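You operate a simulated robot arm through the tools that you are given. There is no shell and no other tool. Be economical: measure what you need, move in short steps, check, and stop when the job is done.

The job below is to be done with a simulated robot arm. You get a single attempt, and the scene is never put back.

## Task
Peel the film sheet off the purple pad, bin it and wipe the smear off.
Fine: use the white cloth and put it back; leave the blue film sheet alone.

Only the result counts: the job must be done as asked and must still hold three seconds after the hand-in. Knocking over, shifting, dropping, spilling or breaking anything else fails it. Flat cloth is picked up by pressing the open fingertips on it (5 to 10 N) and closing them slowly along it; thin cloth reads only 2 to 8 mm in the jaws.

## Robot
A 6-joint arm with a two-finger parallel gripper, fixed in place. Base frame: the origin is at the foot of the arm, x ahead of it, y to its left, z up; the work surface is at about z = 0. Readings come in mm, degrees, newtons and seconds.
With the tool pointing down near the work surface it reaches from about 140 to 580 mm from the base axis. Its first joint turns from -66.0 to 66.0 degrees. Payload 2.1 kg.
Tool frame: the origin (TCP) lies between the finger pads and is the grasp point; the fingertips stand 30 mm ahead of it; z points along the fingers, y is the line along which they close. The gripper opens to 94 mm. The fingers are 28 mm wide and 10 mm thick; the gripper's body (50 by 96 mm) begins 55 mm behind the TCP.
Orientation is told as [roll, pitch, yaw] about the base's x, y, z axes, in that order, counted from this pose: with the fingers straight down and closing along the base's y, the tool's x points along the base's -x, its y along +y and its z along -z.

## Interface
- The arm moves only by the tool drive_tool. Its argument "motion" is a list of rows, each a list of 3 entries, a list of its own where there are three numbers: the shift along the tool's x, y, z in units of 25 mm (1.0 is 25 mm), then the turn, a rotation vector about the tool's x, y, z in units of 8 degrees (1.0 is 8 degrees), then the closure, from 0 (fully open) to 1 (shut). In form: [[[x, y, z], [wx, wy, wz], gripper], ...]. A call has 1 to 20 rows; each row shifts and turns the commanded pose from where the row before left it, along the tool's axes as they then stand. A call with a number of a shift or a turn outside -1 to 1 is refused whole. A row lasts 0.2 s, in which the tool goes at most 50 mm and 8.6 degrees; a call with a longer step from one row to the next is refused whole, and so is a gripper value outside its range. A pose out of reach is approached as far as the arm can. The call stops where the force on the tool passes 40 N (or 10 N more than at its start, if that is more) or the arm is blocked; 0.2 s more then pass. The fingers move at their own pace (about 72 mm/s each) and stop on an object; they squeeze with about 21 N. The grip force told is the motor's: it shows also when the fingers shut on nothing. Time passes only in rows, and 0.2 s behind the last, so rows that do not move let the fingers close. It gives the time, the measured TCP pose, the force on the tool (base axes), the opening and the grip force at its end, in the units of the frame above (readings bear some noise).
- Cameras (640 x 400 px; columns grow to the right, rows downward): "scene" is fixed at [54.8, -372.6, 477.5]; the picture's right is [0.77, -0.63, 0.00], its down [-0.38, -0.47, -0.80] and it looks along [0.50, 0.62, -0.61] (base axes); focal length 284 px, centre (320, 200). "wrist" rides on the gripper at [76, 14, -103] in the tool frame; the picture's right is [-0.18, 0.98, 0.00], its down [-0.75, -0.14, -0.64] and it looks along [-0.63, -0.12, 0.77] (tool axes); focal length 243 px, centre (320, 200). There is no depth. A picture from a camera that has moved, and an enlarged one, comes with that camera's place and axes in the base frame and with its lens.
- grab_frame(camera): a new picture of that camera. It takes no simulated time.
- zoom(camera, box): a new picture of the part [left, top, right, bottom] of that camera's present view, enlarged. It takes no simulated time.
- hand_in(): hands the job in; it is judged then, once.

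Work in short steps. Places have to be worked out from the pictures, the camera data and where the tool is seen: move nearer, look again, correct. Check each grasp and each placing, and mend what went wrong. You have 120 turns and 64 pictures in all, those below and enlarged ones among them. Open the gripper and draw the arm clear of the work before you hand the job in, unless the task says otherwise; then end with one line.

The tools are called after "Call:" by a JSON object that holds its "name" and its "arguments". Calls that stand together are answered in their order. drive_tool: Moves the arm, as the interface text tells. Its arguments: {"type":"object","properties":{"motion":{"type":"array"}},"required":["motion"]} The other tools are called the same way: grab_frame (camera) takes a picture; zoom (camera, box) takes an enlarged picture of a part of a camera's view; hand_in () hands the job in.

At the start:

```text
t: 0.0
eef_pos: [298.0, -3.9, 294.0]
orientation: [0.1, 0.0, 0.0]
wrist_force: [0.3, 0.0, 0.2]
gripper_width: 94.0
grasp_force: 0.1
```

scene: 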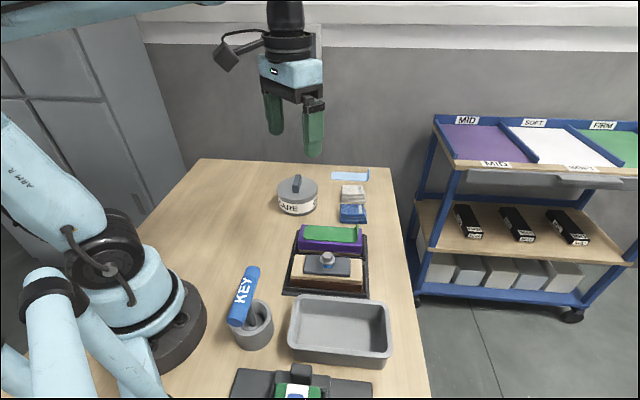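
wrist: 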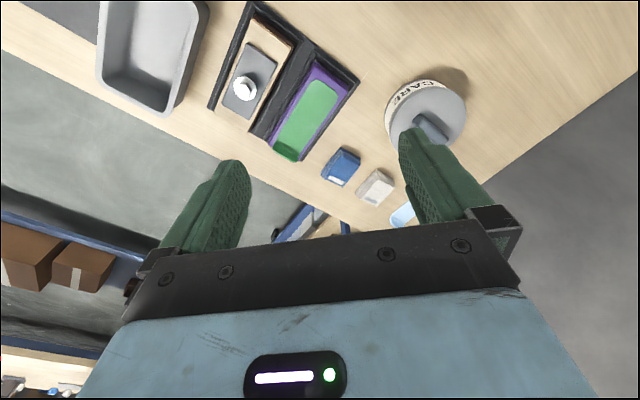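

The pictures show a purple pad with a green film, a tray with a second pad, cloths, and a bin. I zoom in to see the details before moving.

Call:
{"name": "zoom", "arguments": {"camera": "scene", "box": [270, 160, 410, 300]}}

Call:
{"name": "zoom", "arguments": {"camera": "scene", "box": [210, 250, 410, 400]}}

Call:
{"name": "zoom", "arguments": {"camera": "wrist", "box": [200, 0, 480, 230]}}

```text
2.86 times, centred on (340, 230) of scene
camera zoom: at [54.8, -372.6, 477.5], right [0.77, -0.63, 0.0], down [-0.38, -0.47, -0.8], along [0.5, 0.62, -0.61], focal length 811 px, centre (263, 114)
```

zoom: 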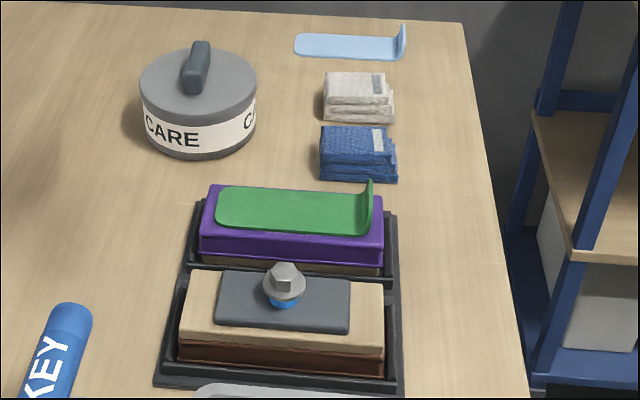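

```text
2.67 times, centred on (310, 325) of scene
camera zoom: at [54.8, -372.6, 477.5], right [0.77, -0.63, 0.0], down [-0.38, -0.47, -0.8], along [0.5, 0.62, -0.61], focal length 757 px, centre (347, -133)
```

zoom: 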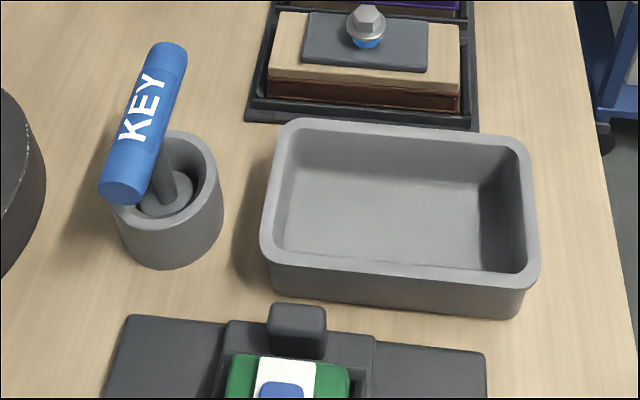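

```text
1.74 times, centred on (340, 115) of wrist
camera zoom: at [221.6, 8.7, 396.3], right [0.18, 0.98, 0.0], down [0.75, -0.14, 0.64], along [0.63, -0.12, -0.77], focal length 422 px, centre (285, 348)
```

zoom: 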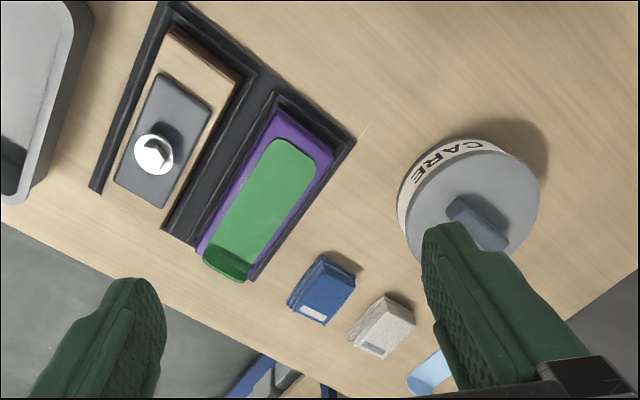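

The film's raised tab seems to be at about (383,-93), with its base at z≈45. The pad's long axis runs along (0.75,-0.66). I turn 48° and move above the tab.

Call:
{"name": "drive_tool", "arguments": {"motion": [[[0, 0, 0], [0, 0, -1], 0], [[0, 0, 0], [0, 0, -1], 0], [[0, 0, 0], [0, 0, -1], 0], [[0, 0, 0], [0, 0, -1], 0], [[0, 0, 0], [0, 0, -1], 0], [[0, 0, 0], [0, 0, -1], 0], [[0.083, -0.936, 0.912], [0, 0, 0], 0], [[0.083, -0.936, 0.912], [0, 0, 0], 0], [[0.083, -0.936, 0.912], [0, 0, 0], 0], [[0.083, -0.936, 0.912], [0, 0, 0], 0], [[0.083, -0.936, 0.912], [0, 0, 0], 0]]}}

Call:
{"name": "grab_frame", "arguments": {"camera": "wrist"}}

Call:
{"name": "grab_frame", "arguments": {"camera": "scene"}}

```text
t: 2.4
eef_pos: [379.0, -89.0, 179.9]
orientation: [0.0, -0.1, 48.1]
wrist_force: [1.1, 0.1, -0.8]
gripper_width: 94.1
grasp_force: 0.2
```

```text
58 pictures are left
camera wrist: at [316.6, -136.7, 283.7], right [-0.61, 0.79, 0.0], down [0.61, 0.47, 0.64], along [0.51, 0.39, -0.77], focal length 243 px, centre (320, 200)
```

wrist: 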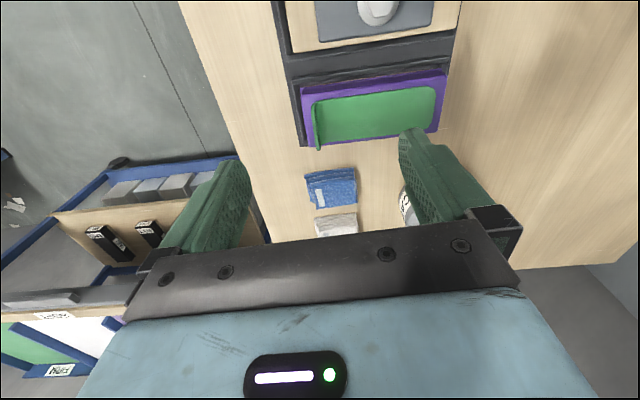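

```text
57 pictures are left
```

scene: 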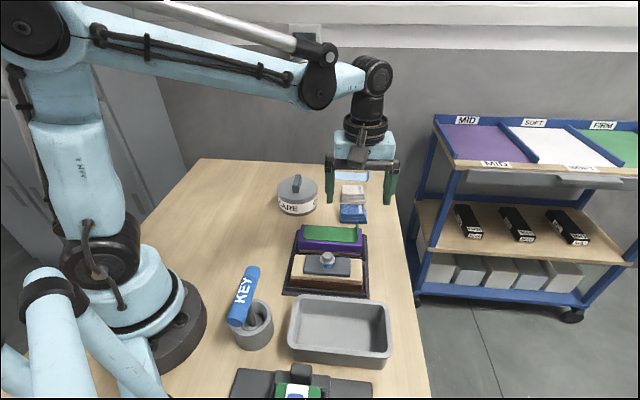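

The tab shows as a thin edge near wrist pixel (317,125). I zoom in to measure it.

Call:
{"name": "zoom", "arguments": {"camera": "wrist", "box": [280, 60, 460, 240]}}

```text
2.22 times, centred on (370, 150) of wrist
camera zoom: at [316.6, -136.7, 283.7], right [-0.61, 0.79, 0.0], down [0.61, 0.47, 0.64], along [0.51, 0.39, -0.77], focal length 539 px, centre (209, 311)
```

zoom: 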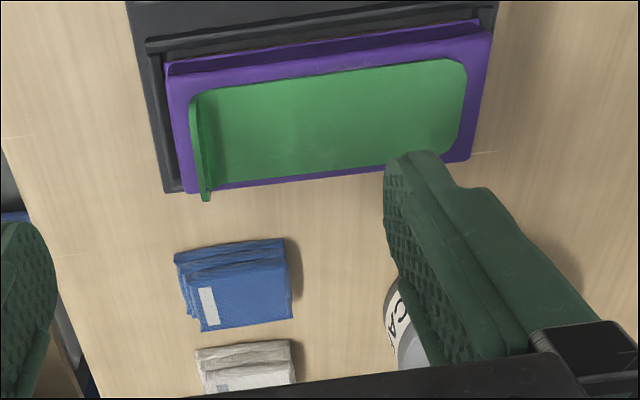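

Both cameras agree: the tab's base centre is at about (397.5,-78,45), and it stands about 15 mm tall. I descend to straddle it with the fingertips at z≈50.

Call:
{"name": "drive_tool", "arguments": {"motion": [[[-0.416, -0.164, 0], [0, 0, 0.1], 0], [[-0.416, -0.164, 0.8], [0, 0, 0], 0.3], [[0, 0, 0.8], [0, 0, 0], 0.5], [[0, 0, 0.8], [0, 0, 0], 0.5], [[0, 0, 0.8], [0, 0, 0], 0.5], [[0, 0, 0.4], [0, 0, 0], 0.5], [[0, 0, 0.2], [0, 0, 0], 0.5]]}}

Call:
{"name": "zoom", "arguments": {"camera": "wrist", "box": [200, 40, 460, 240]}}

Call:
{"name": "zoom", "arguments": {"camera": "scene", "box": [280, 180, 400, 290]}}

```text
t: 4.0
eef_pos: [398.7, -82.0, 84.5]
orientation: [-0.1, 0.0, 47.1]
wrist_force: [-0.3, 0.1, 0.3]
gripper_width: 47.1
grasp_force: 0.0
```

```text
2.00 times, centred on (330, 140) of wrist
camera zoom: at [336.4, -127.8, 186.7], right [-0.6, 0.8, 0.0], down [0.61, 0.46, 0.64], along [0.52, 0.38, -0.77], focal length 485 px, centre (300, 320)
```

zoom: 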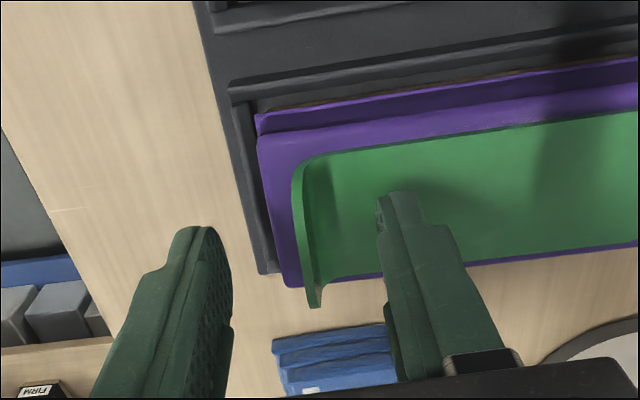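

```text
3.64 times, centred on (340, 235) of scene
camera zoom: at [54.8, -372.6, 477.5], right [0.77, -0.63, 0.0], down [-0.38, -0.47, -0.8], along [0.5, 0.62, -0.61], focal length 1032 px, centre (247, 73)
```

zoom: 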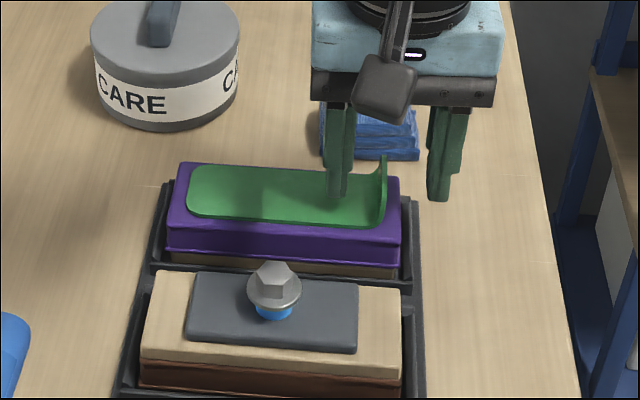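

The fingers straddle the tab, centred. I lower by 5 mm and close slowly.

Call:
{"name": "drive_tool", "arguments": {"motion": [[[0, 0, 0.22], [0, 0, 0], 0.5], [[0, 0, 0], [0, 0, 0], 0.65], [[0, 0, 0], [0, 0, 0], 0.8], [[0, 0, 0], [0, 0, 0], 0.9], [[0, 0, 0], [0, 0, 0], 1], [[0, 0, 0], [0, 0, 0], 1], [[0, 0, 0], [0, 0, 0], 1]]}}

Call:
{"name": "zoom", "arguments": {"camera": "wrist", "box": [200, 40, 460, 240]}}

```text
t: 5.6
eef_pos: [396.3, -80.5, 79.2]
orientation: [0.0, -0.2, 47.2]
wrist_force: [0.4, 1.8, -1.3]
gripper_width: 2.7
grasp_force: 21.1
```

```text
2.00 times, centred on (330, 140) of wrist
camera zoom: at [336.0, -127.5, 181.4], right [-0.6, 0.8, 0.0], down [0.61, 0.46, 0.64], along [0.52, 0.38, -0.76], focal length 485 px, centre (300, 320)
```

zoom: 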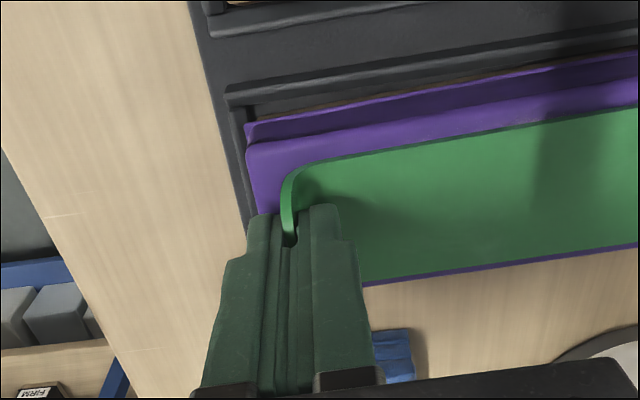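

The tab is held (2.7 mm, 21 N). I start the peel slowly, up and back along the pad (+tool y).

Call:
{"name": "drive_tool", "arguments": {"motion": [[[0, 0.1, -0.2], [0, 0, 0], 1], [[0, 0.15, -0.2], [0, 0, 0], 1], [[0, 0.2, -0.2], [0, 0, 0], 1], [[0, 0.2, -0.2], [0, 0, 0], 1]]}}

Call:
{"name": "zoom", "arguments": {"camera": "scene", "box": [280, 180, 400, 290]}}

```text
t: 6.6
eef_pos: [385.6, -70.5, 99.7]
orientation: [0.0, -0.1, 47.2]
wrist_force: [0.0, 0.2, -0.3]
gripper_width: 2.5
grasp_force: 21.2
```

```text
3.64 times, centred on (340, 235) of scene
camera zoom: at [54.8, -372.6, 477.5], right [0.77, -0.63, 0.0], down [-0.38, -0.47, -0.8], along [0.5, 0.62, -0.61], focal length 1032 px, centre (247, 73)
```

zoom: 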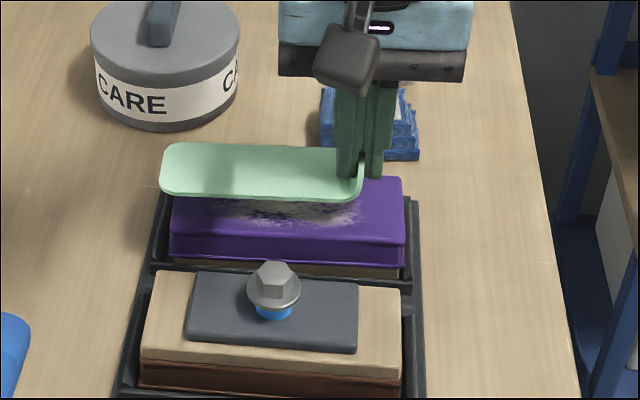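

The film came off whole and stays stiff in the grip; the smear is now visible on the purple pad. I lift it and carry it over the grey bin, centred at about (225,-209).

Call:
{"name": "drive_tool", "arguments": {"motion": [[[0, 0, -0.8], [0, 0, 0], 1], [[0, 0, -0.8], [0, 0, 0], 1], [[0, 0, -0.8], [0, 0, 0], 1], [[0, 0, -0.8], [0, 0, 0], 1], [[0, 0, -0.8], [0, 0, 0], 1], [[0.936, -0.099, 0], [0, 0, 0], 1], [[0.936, -0.099, 0], [0, 0, 0], 1], [[0.936, -0.099, 0], [0, 0, 0], 1], [[0.936, -0.099, 0], [0, 0, 0], 1], [[0.936, -0.099, 0], [0, 0, 0], 1], [[0.936, -0.099, 0], [0, 0, 0], 1], [[0.936, -0.099, 0], [0, 0, 0], 1], [[0.936, -0.099, 0], [0, 0, 0], 1], [[0.936, -0.099, 0], [0, 0, 0], 1]]}}

Call:
{"name": "grab_frame", "arguments": {"camera": "scene"}}

Call:
{"name": "grab_frame", "arguments": {"camera": "wrist"}}

```text
t: 9.6
eef_pos: [258.3, -238.7, 200.5]
orientation: [0.0, -0.1, 47.2]
wrist_force: [-0.6, -0.2, -0.5]
gripper_width: 2.9
grasp_force: 20.8
```

```text
51 pictures are left
```

scene: 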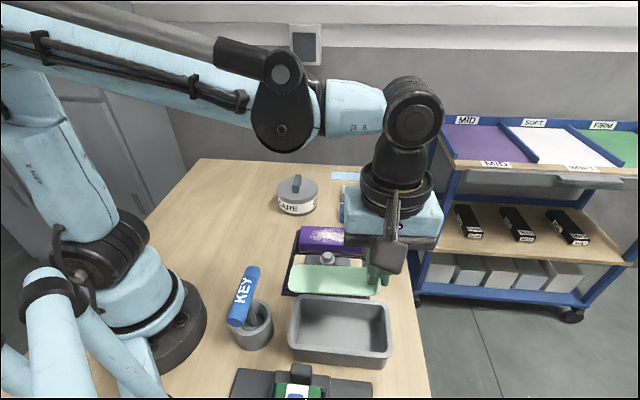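

```text
50 pictures are left
camera wrist: at [198.0, -285.3, 301.9], right [-0.6, 0.8, 0.0], down [0.61, 0.46, 0.64], along [0.52, 0.38, -0.77], focal length 243 px, centre (320, 200)
```

wrist: 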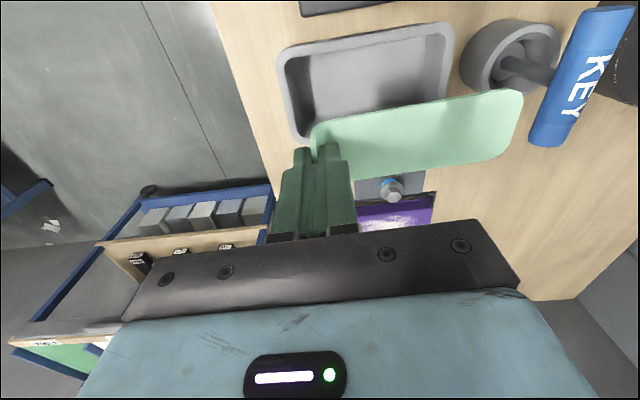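

The bin's rim centre comes out at (228,-210,~54) from both cameras. The film's middle is about 14 mm too far along tool y, so I correct that and lower to just above the rim.

Call:
{"name": "drive_tool", "arguments": {"motion": [[[0.1, -0.56, 0], [0, 0, 0], 1], [[0, 0, 0.9], [0, 0, 0], 1], [[0, 0, 0.9], [0, 0, 0], 1], [[0, 0, 0.9], [0, 0, 0], 1], [[0, 0, 0.9], [0, 0, 0], 1], [[0, 0, 0.4], [0, 0, 0], 1]]}}

Call:
{"name": "zoom", "arguments": {"camera": "scene", "box": [240, 230, 440, 380]}}

Call:
{"name": "grab_frame", "arguments": {"camera": "wrist"}}

```text
t: 11.0
eef_pos: [269.4, -251.8, 99.1]
orientation: [-0.1, 0.0, 47.1]
wrist_force: [-0.1, 0.0, -0.4]
gripper_width: 3.0
grasp_force: 21.0
```

```text
2.67 times, centred on (340, 305) of scene
camera zoom: at [54.8, -372.6, 477.5], right [0.77, -0.63, 0.0], down [-0.38, -0.47, -0.8], along [0.5, 0.62, -0.61], focal length 757 px, centre (267, -80)
```

zoom: 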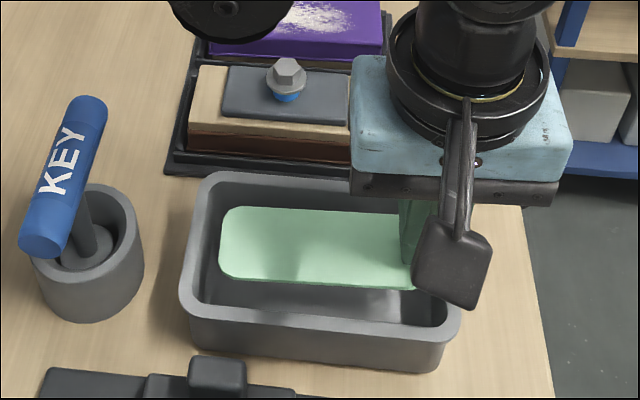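

```text
48 pictures are left
camera wrist: at [206.6, -297.6, 201.6], right [-0.6, 0.8, 0.0], down [0.61, 0.46, 0.64], along [0.52, 0.38, -0.77], focal length 243 px, centre (320, 200)
```

wrist: 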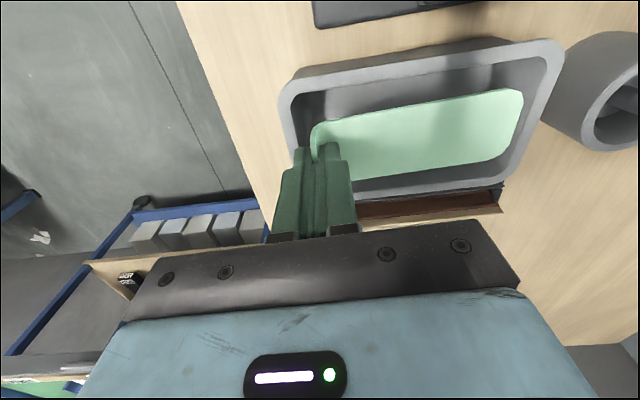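

The film sits parallel to the bin and inside its rim in both views. I lower 16 mm more and open a little.

Call:
{"name": "drive_tool", "arguments": {"motion": [[[0, 0, 0.35], [0, 0, 0], 1], [[0, 0, 0.3], [0, 0, 0], 1], [[0, 0, 0], [0, 0, 0], 0.88], [[0, 0, 0], [0, 0, 0], 0.84], [[0, 0, 0], [0, 0, 0], 0.84]]}}

Call:
{"name": "zoom", "arguments": {"camera": "scene", "box": [240, 230, 440, 380]}}

Call:
{"name": "grab_frame", "arguments": {"camera": "wrist"}}

```text
t: 12.2
eef_pos: [267.9, -252.4, 83.4]
orientation: [0.2, -0.1, 47.1]
wrist_force: [-10.7, 10.1, -0.5]
gripper_width: 6.7
grasp_force: 0.1
```

```text
2.67 times, centred on (340, 305) of scene
camera zoom: at [54.8, -372.6, 477.5], right [0.77, -0.63, 0.0], down [-0.38, -0.47, -0.8], along [0.5, 0.62, -0.61], focal length 757 px, centre (267, -80)
```

zoom: 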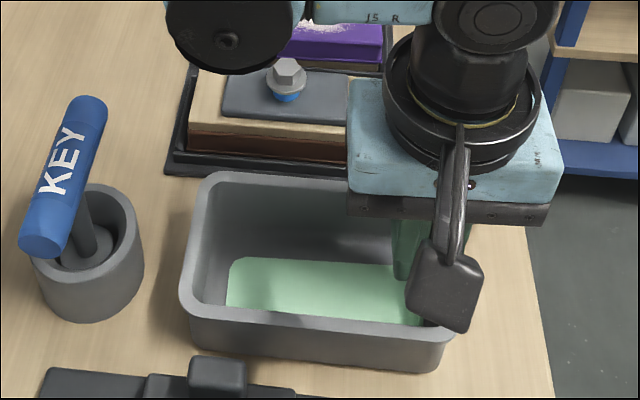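

```text
46 pictures are left
camera wrist: at [205.7, -297.9, 185.6], right [-0.6, 0.8, 0.0], down [0.61, 0.46, 0.64], along [0.52, 0.38, -0.77], focal length 243 px, centre (320, 200)
```

wrist: 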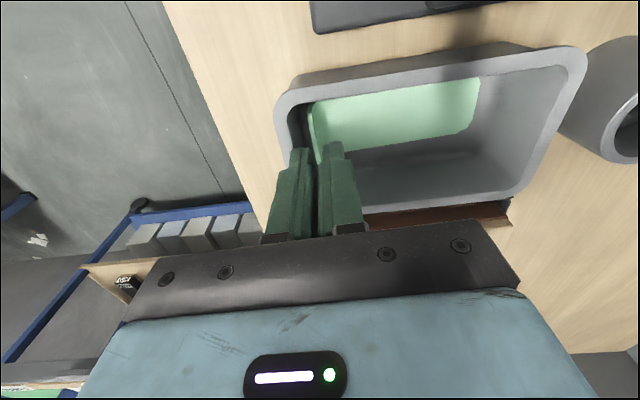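

The film has dropped to the bin floor, but the outer finger presses lightly on the wall (about 15 N). I close again to relieve it and rise straight up.

Call:
{"name": "drive_tool", "arguments": {"motion": [[[0, 0, 0], [0, 0, 0], 0.95], [[0, 0, -0.3], [0, 0, 0], 1], [[0, 0, -0.8], [0, 0, 0], 1], [[0, 0, -0.9], [0, 0, 0], 1], [[0, 0, -0.9], [0, 0, 0], 1], [[0, 0, -0.9], [0, 0, 0], 1], [[0, 0, -0.9], [0, 0, 0], 1]]}}

Call:
{"name": "zoom", "arguments": {"camera": "scene", "box": [240, 230, 440, 380]}}

```text
t: 13.8
eef_pos: [267.0, -250.8, 200.1]
orientation: [0.0, -0.1, 47.1]
wrist_force: [0.0, -0.1, 0.3]
gripper_width: 0.1
grasp_force: 21.0
```

```text
2.67 times, centred on (340, 305) of scene
camera zoom: at [54.8, -372.6, 477.5], right [0.77, -0.63, 0.0], down [-0.38, -0.47, -0.8], along [0.5, 0.62, -0.61], focal length 757 px, centre (267, -80)
```

zoom: 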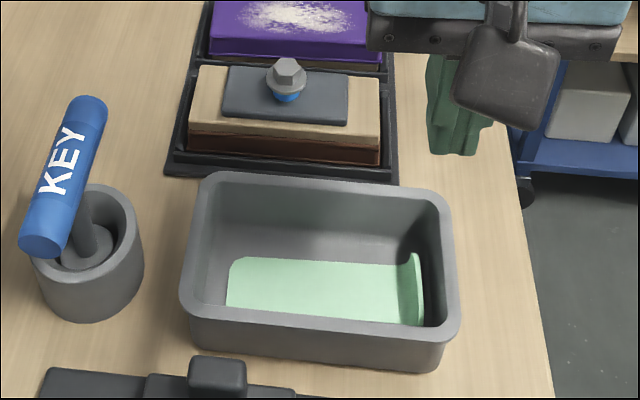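

The film lies in the bin and the bin has not shifted. I move back over the cloths with open fingers for a closer look.

Call:
{"name": "drive_tool", "arguments": {"motion": [[[-0.936, 0.094, 0], [0, 0, 0], 1], [[-0.936, 0.094, 0], [0, 0, 0], 1], [[-0.936, 0.094, 0], [0, 0, 0], 1], [[-0.936, 0.094, 0], [0, 0, 0], 1], [[-0.936, 0.094, 0], [0, 0, 0], 1], [[-0.936, 0.094, 0], [0, 0, 0], 1], [[-0.936, 0.094, 0], [0, 0, 0], 1], [[-0.936, 0.094, 0], [0, 0, 0], 0.8], [[-0.936, 0.094, 0], [0, 0, 0], 0.5], [[-0.936, 0.094, 0], [0, 0, 0], 0.2], [[-0.936, 0.094, 0], [0, 0, 0], 0], [[-0.936, 0.094, 0], [0, 0, 0], 0], [[-0.936, 0.094, 0], [0, 0, 0], 0], [[-0.936, 0.094, 0], [0, 0, 0], 0], [[-0.936, 0.094, 0], [0, 0, 0], 0]]}}

Call:
{"name": "grab_frame", "arguments": {"camera": "wrist"}}

Call:
{"name": "zoom", "arguments": {"camera": "wrist", "box": [240, 80, 440, 230]}}

Call:
{"name": "zoom", "arguments": {"camera": "scene", "box": [270, 160, 410, 260]}}

```text
t: 17.0
eef_pos: [478.6, 29.3, 202.1]
orientation: [0.0, 0.0, 47.3]
wrist_force: [-1.2, -0.5, 0.3]
gripper_width: 94.0
grasp_force: 0.0
```

```text
44 pictures are left
camera wrist: at [417.4, -16.1, 303.8], right [-0.6, 0.8, 0.0], down [0.61, 0.46, 0.64], along [0.52, 0.38, -0.77], focal length 243 px, centre (320, 200)
```

wrist: 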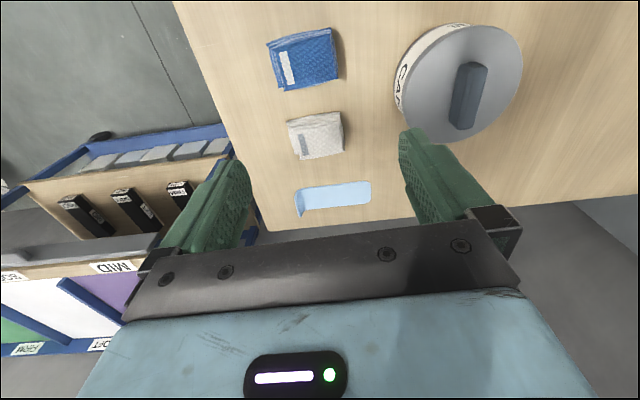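

```text
2.67 times, centred on (340, 155) of wrist
camera zoom: at [417.4, -16.1, 303.8], right [-0.6, 0.8, 0.0], down [0.61, 0.46, 0.64], along [0.52, 0.38, -0.77], focal length 647 px, centre (267, 320)
```

zoom: 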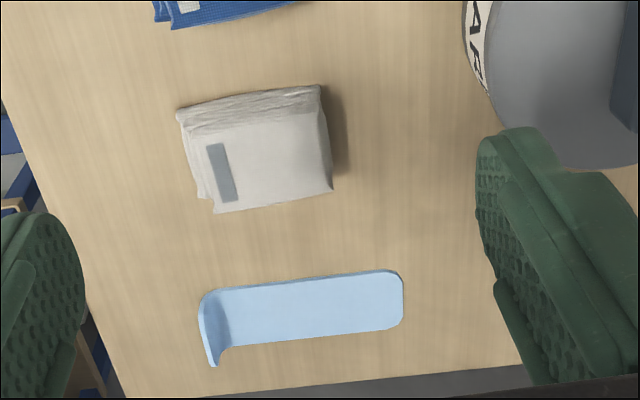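

```text
4.00 times, centred on (340, 210) of scene
camera zoom: at [54.8, -372.6, 477.5], right [0.77, -0.63, 0.0], down [-0.38, -0.47, -0.8], along [0.5, 0.62, -0.61], focal length 1135 px, centre (240, 160)
```

zoom: 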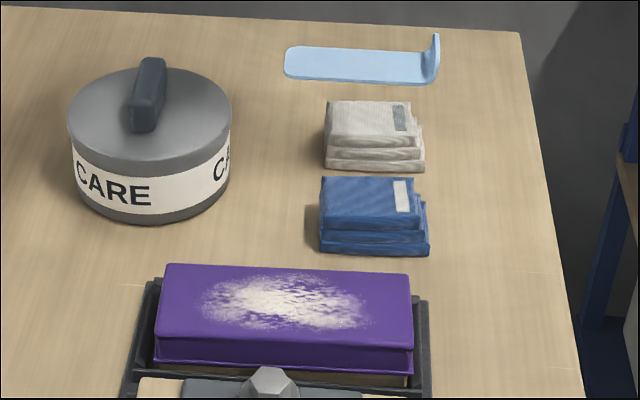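

The white folded cloth is about 65×40×22 mm, centred near (526,62) and lined up with the tool. I go above it with open fingers and check the alignment before straddling it.

Call:
{"name": "drive_tool", "arguments": {"motion": [[[-0.75, -0.167, 0], [0, 0, 0], 0], [[-0.75, -0.167, 0], [0, 0, 0], 0], [[-0.75, -0.167, 0], [0, 0, 0], 0], [[0, 0, 1], [0, 0, 0], 0], [[0, 0, 1], [0, 0, 0], 0], [[0, 0, 1], [0, 0, 0], 0], [[0, 0, 1], [0, 0, 0], 0], [[0, 0, 0.7], [0, 0, 0], 0]]}}

Call:
{"name": "grab_frame", "arguments": {"camera": "wrist"}}

Call:
{"name": "zoom", "arguments": {"camera": "scene", "box": [290, 130, 410, 230]}}

```text
t: 18.8
eef_pos: [527.5, 61.5, 81.6]
orientation: [0.1, -0.1, 47.1]
wrist_force: [0.9, 0.5, -0.5]
gripper_width: 94.1
grasp_force: 0.1
```

```text
41 pictures are left
camera wrist: at [466.1, 16.0, 183.8], right [-0.6, 0.8, 0.0], down [0.61, 0.46, 0.64], along [0.52, 0.38, -0.77], focal length 243 px, centre (320, 200)
```

wrist: 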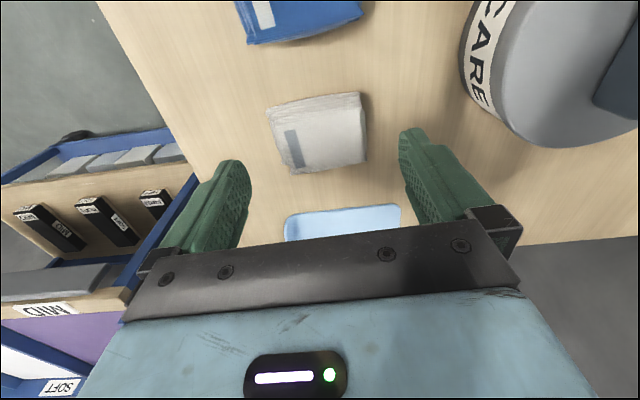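

```text
4.00 times, centred on (350, 180) of scene
camera zoom: at [54.8, -372.6, 477.5], right [0.77, -0.63, 0.0], down [-0.38, -0.47, -0.8], along [0.5, 0.62, -0.61], focal length 1135 px, centre (200, 280)
```

zoom: 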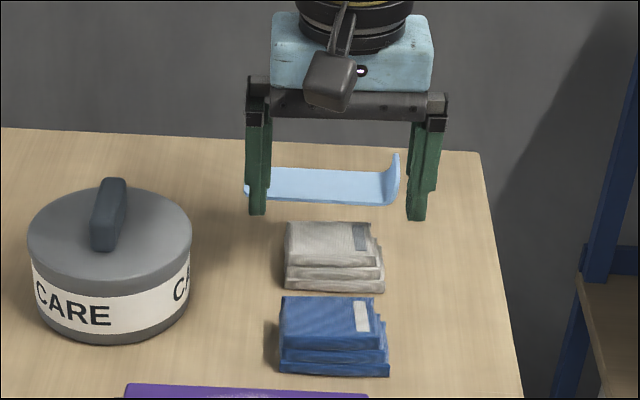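

The stack sits centrally between the fingers with the blue items clear. I descend to fingertips at about 6 mm and close slowly around its sides.

Call:
{"name": "drive_tool", "arguments": {"motion": [[[0, -0.1, 0.6], [0, 0, 0], 0], [[0, 0, 0.6], [0, 0, 0], 0], [[0, 0, 0.6], [0, 0, 0], 0], [[0, 0, 0], [0, 0, 0], 0.1], [[0, 0, 0], [0, 0, 0], 0.2], [[0, 0, 0], [0, 0, 0], 0.28], [[0, 0, 0], [0, 0, 0], 0.34], [[0, 0, 0], [0, 0, 0], 0.4]]}}

Call:
{"name": "zoom", "arguments": {"camera": "wrist", "box": [200, 40, 460, 240]}}

```text
t: 20.6
eef_pos: [528.3, 63.0, 36.9]
orientation: [-0.1, -0.1, 47.3]
wrist_force: [0.4, 0.3, 0.1]
gripper_width: 69.1
grasp_force: 21.3
```

```text
2.00 times, centred on (330, 140) of wrist
camera zoom: at [467.3, 15.7, 139.5], right [-0.6, 0.8, 0.0], down [0.61, 0.46, 0.64], along [0.52, 0.38, -0.77], focal length 485 px, centre (300, 320)
```

zoom: 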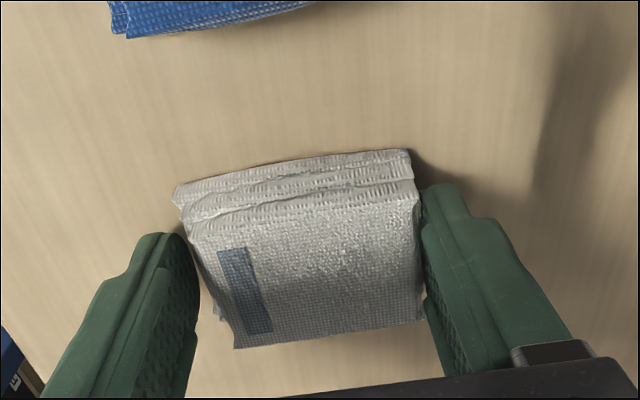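

The stack is held firmly at 69 mm and 21 N; I note its home pose as TCP (528.3,63.0,36.9), yaw 47.3. I lift it and carry it above the purple pad.

Call:
{"name": "drive_tool", "arguments": {"motion": [[[0, 0, -0.3], [0, 0, 0], 0.45], [[0, 0, -0.7], [0, 0, 0], 0.45], [[0, 0, -0.9], [0, 0, 0], 0.45], [[0, 0, -0.9], [0, 0, 0], 0.45], [[0, 0, -0.9], [0, 0, 0], 0.45], [[0.5, 0.14, 0], [0, 0, 0], 0.45], [[0.93, 0.256, 0], [0, 0, 0], 0.45], [[0.93, 0.256, 0], [0, 0, 0], 0.45], [[0.93, 0.256, 0], [0, 0, 0], 0.45], [[0.93, 0.256, 0], [0, 0, 0], 0.45], [[0.93, 0.256, 0], [0, 0, 0], 0.45], [[0.93, 0.256, 0], [0, 0, 0], 0.45], [[0.93, 0.256, 0], [0, 0, 0], 0.45], [[0.86, 0.24, 0], [0, 0, 0], 0.45]]}}

Call:
{"name": "zoom", "arguments": {"camera": "scene", "box": [270, 160, 410, 260]}}

Call:
{"name": "grab_frame", "arguments": {"camera": "wrist"}}

```text
t: 23.6
eef_pos: [355.6, -47.3, 130.0]
orientation: [0.0, -0.1, 47.2]
wrist_force: [-0.2, -0.6, -0.4]
gripper_width: 69.1
grasp_force: 21.1
```

```text
4.00 times, centred on (340, 210) of scene
camera zoom: at [54.9, -372.6, 477.5], right [0.77, -0.63, 0.0], down [-0.38, -0.47, -0.8], along [0.5, 0.62, -0.61], focal length 1135 px, centre (240, 160)
```

zoom: 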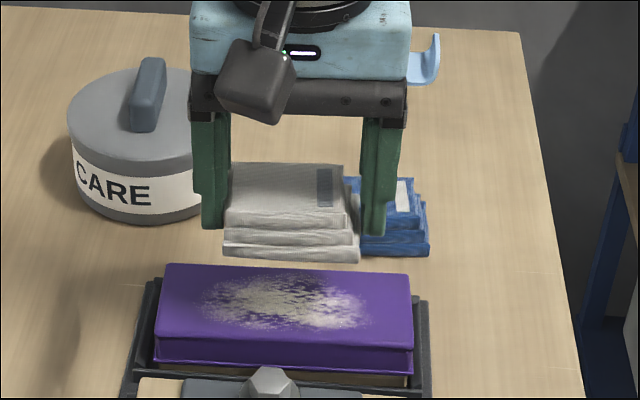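

```text
37 pictures are left
camera wrist: at [294.3, -92.8, 233.0], right [-0.6, 0.8, 0.0], down [0.61, 0.46, 0.64], along [0.52, 0.38, -0.77], focal length 243 px, centre (320, 200)
```

wrist: 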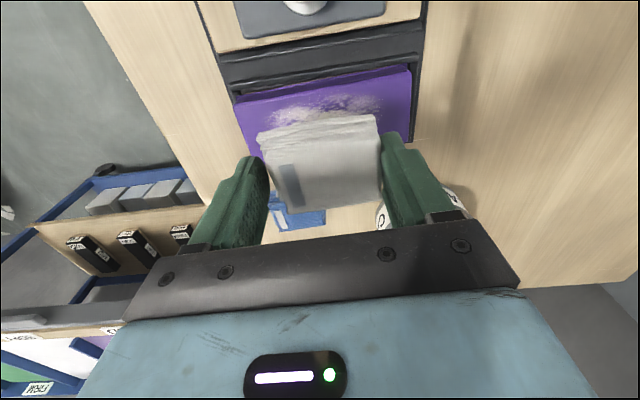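

The cloth hangs level above the smear. I lower to just above the pad top, then creep down and watch the force.

Call:
{"name": "drive_tool", "arguments": {"motion": [[[0, 0, 0.6], [0, 0, 0], 0.45], [[0, 0, 0.6], [0, 0, 0], 0.45], [[0, 0, 0.4], [0, 0, 0], 0.45], [[0, 0, 0.1], [0, 0, 0], 0.45], [[0, 0, 0.08], [0, 0, 0], 0.45]]}}

Call:
{"name": "zoom", "arguments": {"camera": "scene", "box": [270, 160, 410, 260]}}

```text
t: 24.8
eef_pos: [355.8, -45.8, 85.9]
orientation: [-0.1, 0.0, 47.2]
wrist_force: [-0.6, 0.2, 0.3]
gripper_width: 68.9
grasp_force: 20.7
```

```text
4.00 times, centred on (340, 210) of scene
camera zoom: at [54.8, -372.6, 477.5], right [0.77, -0.63, 0.0], down [-0.38, -0.47, -0.8], along [0.5, 0.62, -0.61], focal length 1135 px, centre (240, 160)
```

zoom: 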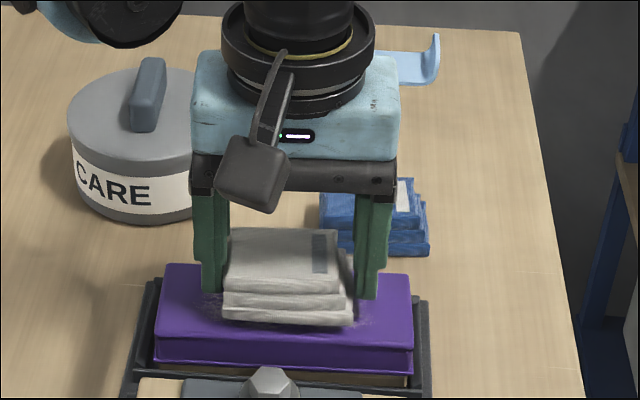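

No contact yet at z=85.9. I creep down further in 1 mm steps.

Call:
{"name": "drive_tool", "arguments": {"motion": [[[0, 0, 0.04], [0, 0, 0], 0.45], [[0, 0, 0.04], [0, 0, 0], 0.45], [[0, 0, 0.04], [0, 0, 0], 0.45]]}}

```text
t: 25.6
eef_pos: [356.5, -46.2, 83.1]
orientation: [0.0, -0.1, 47.2]
wrist_force: [-0.1, 0.6, -0.7]
gripper_width: 69.1
grasp_force: 20.9
```

Call:
{"name": "drive_tool", "arguments": {"motion": [[[0, 0, 0.04], [0, 0, 0], 0.45], [[0, 0, 0.04], [0, 0, 0], 0.45]]}}

```text
t: 26.2
eef_pos: [355.4, -44.9, 80.8]
orientation: [0.0, -0.1, 47.2]
wrist_force: [0.1, 0.5, -0.8]
gripper_width: 69.0
grasp_force: 20.9
```

Still no contact at 80.8, so I keep lowering in small steps.

Call:
{"name": "drive_tool", "arguments": {"motion": [[[0, 0, 0.04], [0, 0, 0], 0.45], [[0, 0, 0.04], [0, 0, 0], 0.45]]}}

Call:
{"name": "zoom", "arguments": {"camera": "scene", "box": [290, 200, 390, 270]}}

```text
t: 26.8
eef_pos: [356.2, -45.4, 78.2]
orientation: [0.0, -0.1, 47.1]
wrist_force: [-0.3, -1.0, -1.9]
gripper_width: 69.0
grasp_force: 20.8
```

```text
5.71 times, centred on (340, 235) of scene
camera zoom: at [54.8, -372.6, 477.5], right [0.77, -0.63, 0.0], down [-0.38, -0.47, -0.8], along [0.5, 0.62, -0.61], focal length 1622 px, centre (206, 0)
```

zoom: 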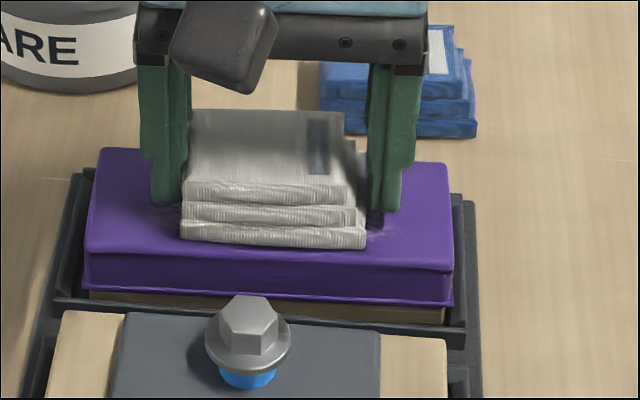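

Call:
{"name": "drive_tool", "arguments": {"motion": [[[0, 0, 0.04], [0, 0, 0], 0.45]]}}

```text
t: 27.2
eef_pos: [357.6, -45.8, 78.5]
orientation: [0.0, -0.1, 47.4]
wrist_force: [-2.2, 3.6, 26.0]
gripper_width: 68.9
grasp_force: 20.9
```

Contact found at z≈78.4 with 26 N. I ease off half a millimetre and begin a first stroke along the pad.

Call:
{"name": "drive_tool", "arguments": {"motion": [[[0, 0, -0.02], [0, 0, 0], 0.45], [[0, 0.2, 0], [0, 0, 0], 0.45], [[0, 0.3, 0], [0, 0, 0], 0.45], [[0, 0.3, 0], [0, 0, 0], 0.45]]}}

```text
t: 28.2
eef_pos: [341.0, -32.6, 79.3]
orientation: [-0.1, -0.1, 47.3]
wrist_force: [4.4, -4.3, 11.6]
gripper_width: 69.0
grasp_force: 20.6
```

The force is a steady 12 N while sliding. I carry on with back-and-forth strokes, offset ±7 mm sideways.

Call:
{"name": "drive_tool", "arguments": {"motion": [[[0, 0.3, 0], [0, 0, 0], 0.45], [[-0.28, 0, 0], [0, 0, 0], 0.45], [[0, -0.314, 0], [0, 0, 0], 0.45], [[0, -0.314, 0], [0, 0, 0], 0.45], [[0, -0.314, 0], [0, 0, 0], 0.45], [[0, -0.314, 0], [0, 0, 0], 0.45], [[0, -0.314, 0], [0, 0, 0], 0.45], [[0, -0.314, 0], [0, 0, 0], 0.45], [[0, -0.314, 0], [0, 0, 0], 0.45]]}}

Call:
{"name": "zoom", "arguments": {"camera": "scene", "box": [290, 200, 390, 270]}}

```text
t: 30.2
eef_pos: [380.8, -58.3, 80.3]
orientation: [0.0, -0.1, 47.1]
wrist_force: [0.2, 0.2, -0.3]
gripper_width: 68.9
grasp_force: 21.0
```

```text
5.71 times, centred on (340, 235) of scene
camera zoom: at [54.8, -372.6, 477.5], right [0.77, -0.63, 0.0], down [-0.38, -0.47, -0.8], along [0.5, 0.62, -0.61], focal length 1622 px, centre (206, 0)
```

zoom: 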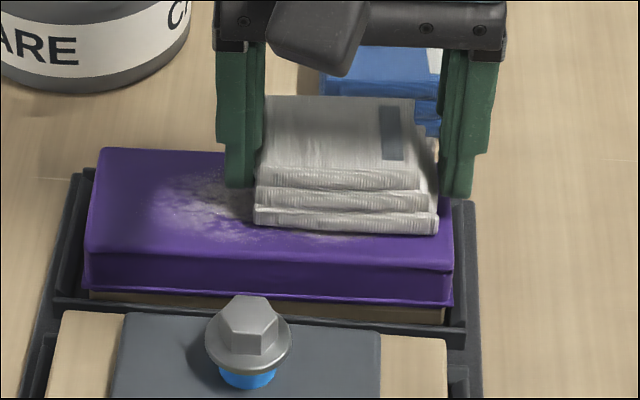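

The smear is fading but contact was lost (0 N at z=80.3). I press down again in small steps at this end of the pad.

Call:
{"name": "drive_tool", "arguments": {"motion": [[[0, 0, 0.04], [0, 0, 0], 0.45], [[0, 0, 0.03], [0, 0, 0], 0.45]]}}

```text
t: 30.8
eef_pos: [381.6, -58.0, 78.6]
orientation: [0.1, -0.2, 47.3]
wrist_force: [-2.4, 3.0, 32.4]
gripper_width: 69.0
grasp_force: 21.4
```

That is 32 N, so I ease off by 0.5 mm and stroke back along +y.

Call:
{"name": "drive_tool", "arguments": {"motion": [[[0, 0, -0.02], [0, 0, 0], 0.45], [[0, 0.3, 0], [0, 0, 0], 0.45], [[0, 0.3, 0], [0, 0, 0], 0.45], [[0, 0.3, 0], [0, 0, 0], 0.45]]}}

```text
t: 31.8
eef_pos: [364.7, -44.2, 77.2]
orientation: [-0.4, -0.2, 47.3]
wrist_force: [7.2, -10.2, 23.7]
gripper_width: 69.1
grasp_force: 21.7
```

Call:
{"name": "drive_tool", "arguments": {"motion": [[[0, 0.3, -0.01], [0, 0, 0], 0.45], [[0, 0.3, 0], [0, 0, 0], 0.45], [[0, 0.3, 0], [0, 0, 0], 0.45], [[0, 0.3, 0], [0, 0, 0], 0.45]]}}

Call:
{"name": "zoom", "arguments": {"camera": "scene", "box": [290, 200, 390, 270]}}

```text
t: 32.8
eef_pos: [340.6, -24.0, 77.8]
orientation: [-0.2, 0.0, 47.2]
wrist_force: [2.6, -3.2, 5.7]
gripper_width: 69.0
grasp_force: 20.9
```

```text
5.71 times, centred on (340, 235) of scene
camera zoom: at [54.8, -372.6, 477.5], right [0.77, -0.63, 0.0], down [-0.38, -0.47, -0.8], along [0.5, 0.62, -0.61], focal length 1622 px, centre (206, 0)
```

zoom: 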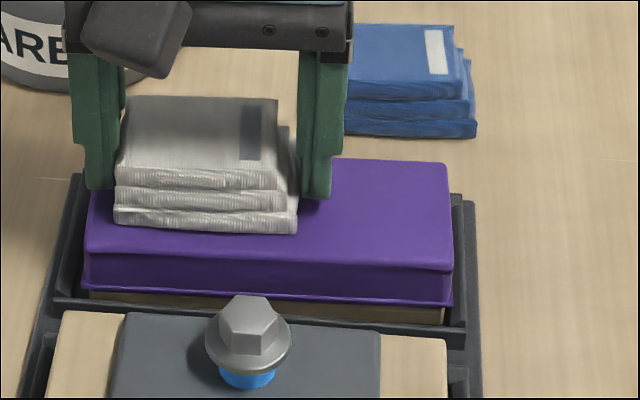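

The right half looks clean. I press slightly more, shift 12 mm toward the near side and stroke back.

Call:
{"name": "drive_tool", "arguments": {"motion": [[[0.24, 0, 0.015], [0, 0, 0], 0.45], [[0.24, 0, 0], [0, 0, 0], 0.45], [[0, -0.3, 0], [0, 0, 0], 0.45], [[0, -0.3, 0], [0, 0, 0], 0.45], [[0, -0.3, 0.005], [0, 0, 0], 0.45], [[0, -0.3, 0], [0, 0, 0], 0.45]]}}

Call:
{"name": "zoom", "arguments": {"camera": "scene", "box": [290, 200, 390, 270]}}

```text
t: 34.2
eef_pos: [355.6, -53.1, 76.8]
orientation: [-0.1, -0.1, 47.1]
wrist_force: [-5.1, 4.8, 12.7]
gripper_width: 69.2
grasp_force: 20.9
```

```text
5.71 times, centred on (340, 235) of scene
camera zoom: at [54.8, -372.6, 477.5], right [0.77, -0.63, 0.0], down [-0.38, -0.47, -0.8], along [0.5, 0.62, -0.61], focal length 1622 px, centre (206, 0)
```

zoom: 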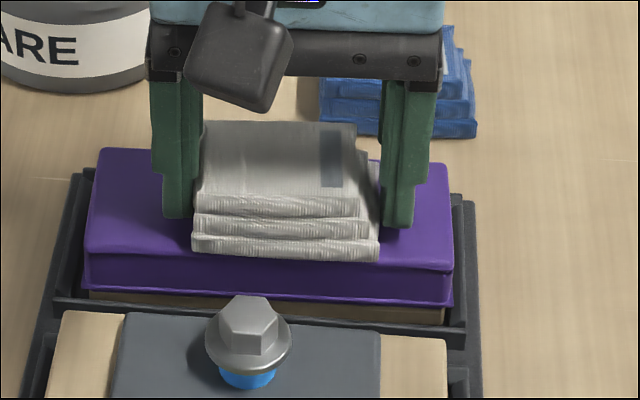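

Nothing is left in view. I finish the stroke, make one more pass through the middle and then lift to inspect.

Call:
{"name": "drive_tool", "arguments": {"motion": [[[0, -0.3, 0], [0, 0, 0], 0.45], [[0, -0.3, 0], [0, 0, 0], 0.45], [[-0.24, 0, 0], [0, 0, 0], 0.45], [[0, 0.3, 0], [0, 0, 0], 0.45], [[0, 0.3, 0.005], [0, 0, 0], 0.45], [[0, 0.3, 0], [0, 0, 0], 0.45], [[0, 0.3, 0], [0, 0, 0], 0.45], [[0, 0.3, 0], [0, 0, 0], 0.45], [[0, 0.3, 0], [0, 0, 0], 0.45], [[0, 0, -0.4], [0, 0, 0], 0.45], [[0, 0, -0.8], [0, 0, 0], 0.45], [[0, 0, -0.8], [0, 0, 0], 0.45]]}}

Call:
{"name": "zoom", "arguments": {"camera": "scene", "box": [290, 200, 390, 270]}}

Call:
{"name": "grab_frame", "arguments": {"camera": "wrist"}}

```text
t: 36.8
eef_pos: [336.6, -27.0, 127.0]
orientation: [0.1, 0.0, 47.2]
wrist_force: [0.5, 0.1, -0.8]
gripper_width: 68.8
grasp_force: 21.0
```

```text
5.71 times, centred on (340, 235) of scene
camera zoom: at [54.8, -372.6, 477.5], right [0.77, -0.63, 0.0], down [-0.38, -0.47, -0.8], along [0.5, 0.62, -0.61], focal length 1622 px, centre (206, 0)
```

zoom: 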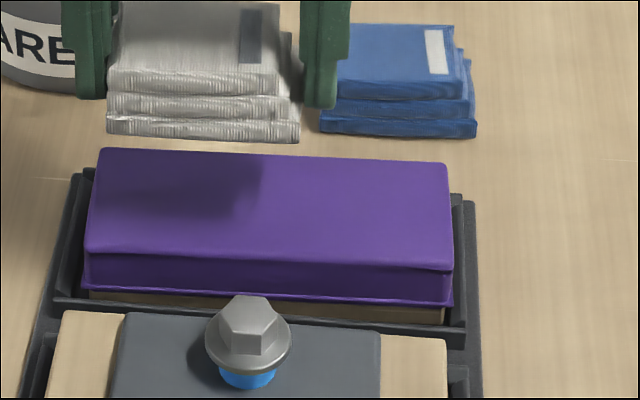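

```text
30 pictures are left
camera wrist: at [275.7, -73.4, 230.1], right [-0.6, 0.8, 0.0], down [0.61, 0.46, 0.64], along [0.52, 0.38, -0.77], focal length 243 px, centre (320, 200)
```

wrist: 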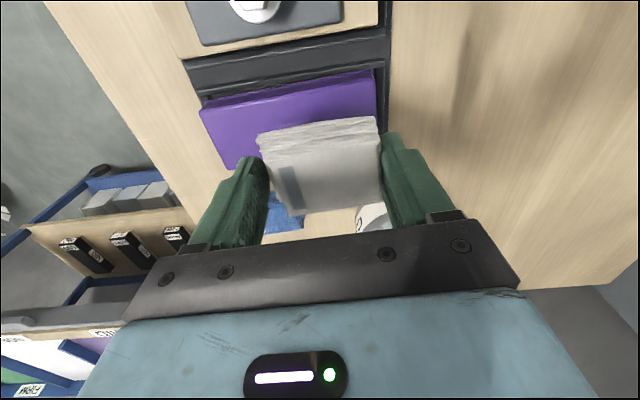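

The pad looks clean. I carry the cloth back above its home spot, keeping it held.

Call:
{"name": "drive_tool", "arguments": {"motion": [[[-0.872, -0.354, 0], [0, 0, 0], 0.45], [[-0.872, -0.354, 0], [0, 0, 0], 0.45], [[-0.872, -0.354, 0], [0, 0, 0], 0.45], [[-0.872, -0.354, 0], [0, 0, 0], 0.45], [[-0.872, -0.354, 0], [0, 0, 0], 0.45], [[-0.872, -0.354, 0], [0, 0, 0], 0.45], [[-0.872, -0.354, 0], [0, 0, 0], 0.45], [[-0.872, -0.354, 0], [0, 0, 0], 0.45], [[-0.872, -0.354, 0], [0, 0, 0], 0.45], [[0, 0, 0.8], [0, 0, 0], 0.45], [[0, 0, 0.8], [0, 0, 0], 0.45], [[0, 0, 0.8], [0, 0, 0], 0.45], [[0, 0, 0.4], [0, 0, 0], 0.45]]}}

Call:
{"name": "zoom", "arguments": {"camera": "scene", "box": [270, 160, 410, 260]}}

```text
t: 39.6
eef_pos: [530.0, 62.9, 59.3]
orientation: [-0.1, -0.1, 47.2]
wrist_force: [-0.2, 0.3, 0.6]
gripper_width: 68.9
grasp_force: 21.4
```

```text
4.00 times, centred on (340, 210) of scene
camera zoom: at [54.8, -372.6, 477.5], right [0.77, -0.63, 0.0], down [-0.38, -0.47, -0.8], along [0.5, 0.62, -0.61], focal length 1135 px, centre (240, 160)
```

zoom: 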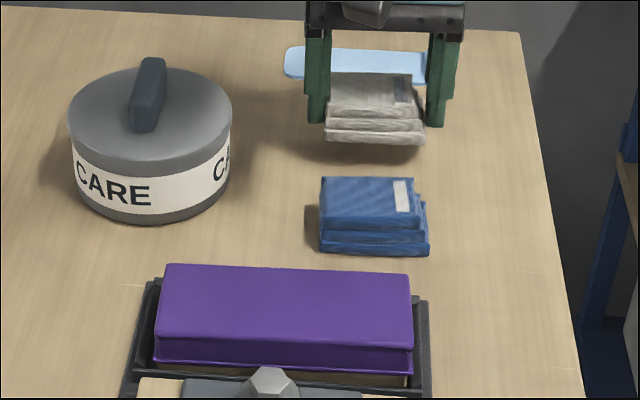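

The pad is spotless and the cloth hangs right above its home. I lower to about 38 mm, then creep to contact.

Call:
{"name": "drive_tool", "arguments": {"motion": [[[0.03, 0.03, 0.4], [0, 0, 0], 0.45], [[0, 0, 0.4], [0, 0, 0], 0.45], [[0, 0, 0.06], [0, 0, 0], 0.45]]}}

```text
t: 40.4
eef_pos: [528.1, 63.6, 36.5]
orientation: [0.0, -0.1, 47.1]
wrist_force: [0.2, -0.7, 0.7]
gripper_width: 69.1
grasp_force: 21.1
```

Call:
{"name": "drive_tool", "arguments": {"motion": [[[0, 0, 0.04], [0, 0, 0], 0.45], [[0, 0, 0.02], [0, 0, 0], 0.45]]}}

```text
t: 41.0
eef_pos: [527.7, 63.2, 35.1]
orientation: [-0.1, -0.2, 47.1]
wrist_force: [0.3, 0.9, 10.5]
gripper_width: 69.2
grasp_force: 20.9
```

The cloth rests on the table (10 N at z=35). I open the fingers slowly and rise straight up.

Call:
{"name": "drive_tool", "arguments": {"motion": [[[0, 0, 0], [0, 0, 0], 0.22], [[0, 0, 0], [0, 0, 0], 0.12], [[0, 0, 0], [0, 0, 0], 0], [[0, 0, 0], [0, 0, 0], 0], [[0, 0, -0.4], [0, 0, 0], 0], [[0, 0, -0.8], [0, 0, 0], 0], [[0, 0, -0.9], [0, 0, 0], 0], [[0, 0, -0.9], [0, 0, 0], 0], [[0, 0, -0.9], [0, 0, 0], 0], [[0, 0, -0.9], [0, 0, 0], 0], [[0, 0, -0.9], [0, 0, 0], 0], [[0, 0, -0.9], [0, 0, 0], 0]]}}

Call:
{"name": "zoom", "arguments": {"camera": "scene", "box": [270, 160, 410, 260]}}

Call:
{"name": "grab_frame", "arguments": {"camera": "scene"}}

```text
t: 43.6
eef_pos: [528.2, 63.2, 201.0]
orientation: [0.1, -0.1, 47.2]
wrist_force: [-0.1, 0.3, 0.3]
gripper_width: 94.1
grasp_force: 0.1
```

```text
4.00 times, centred on (340, 210) of scene
camera zoom: at [54.8, -372.6, 477.5], right [0.77, -0.63, 0.0], down [-0.38, -0.47, -0.8], along [0.5, 0.62, -0.61], focal length 1135 px, centre (240, 160)
```

zoom: 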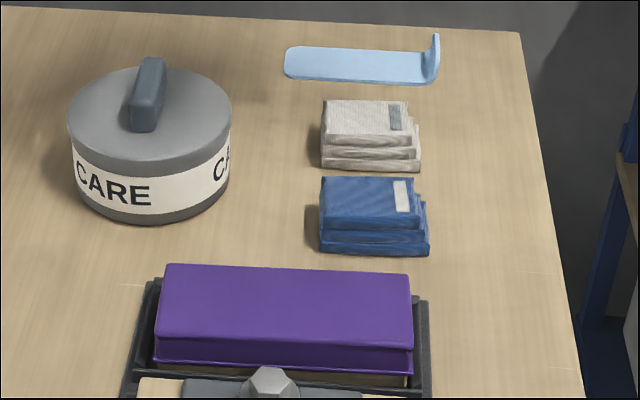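

```text
27 pictures are left
```

scene: 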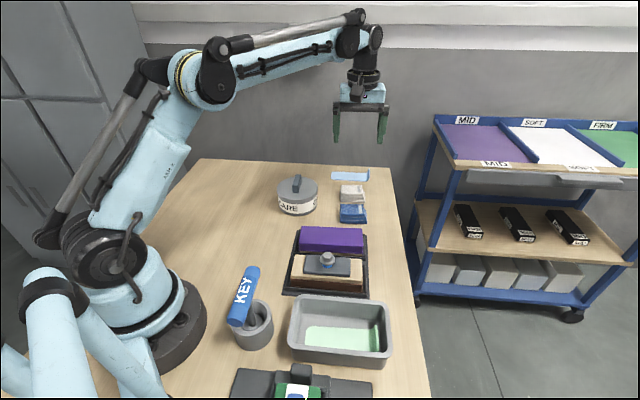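

The film is in the bin, the pad is clean, the white cloth is within about 3 mm of its original spot, and everything else stands as before. The gripper is open and clear, so I hand in.

Call:
{"name": "hand_in", "arguments": {}}

```text
The job is handed in.
```

I peeled the green film off the purple pad and put it in the grey bin. I wiped the smear off with the white cloth and set the cloth back within about 3 mm of where it was; the blue film sheet was left untouched.
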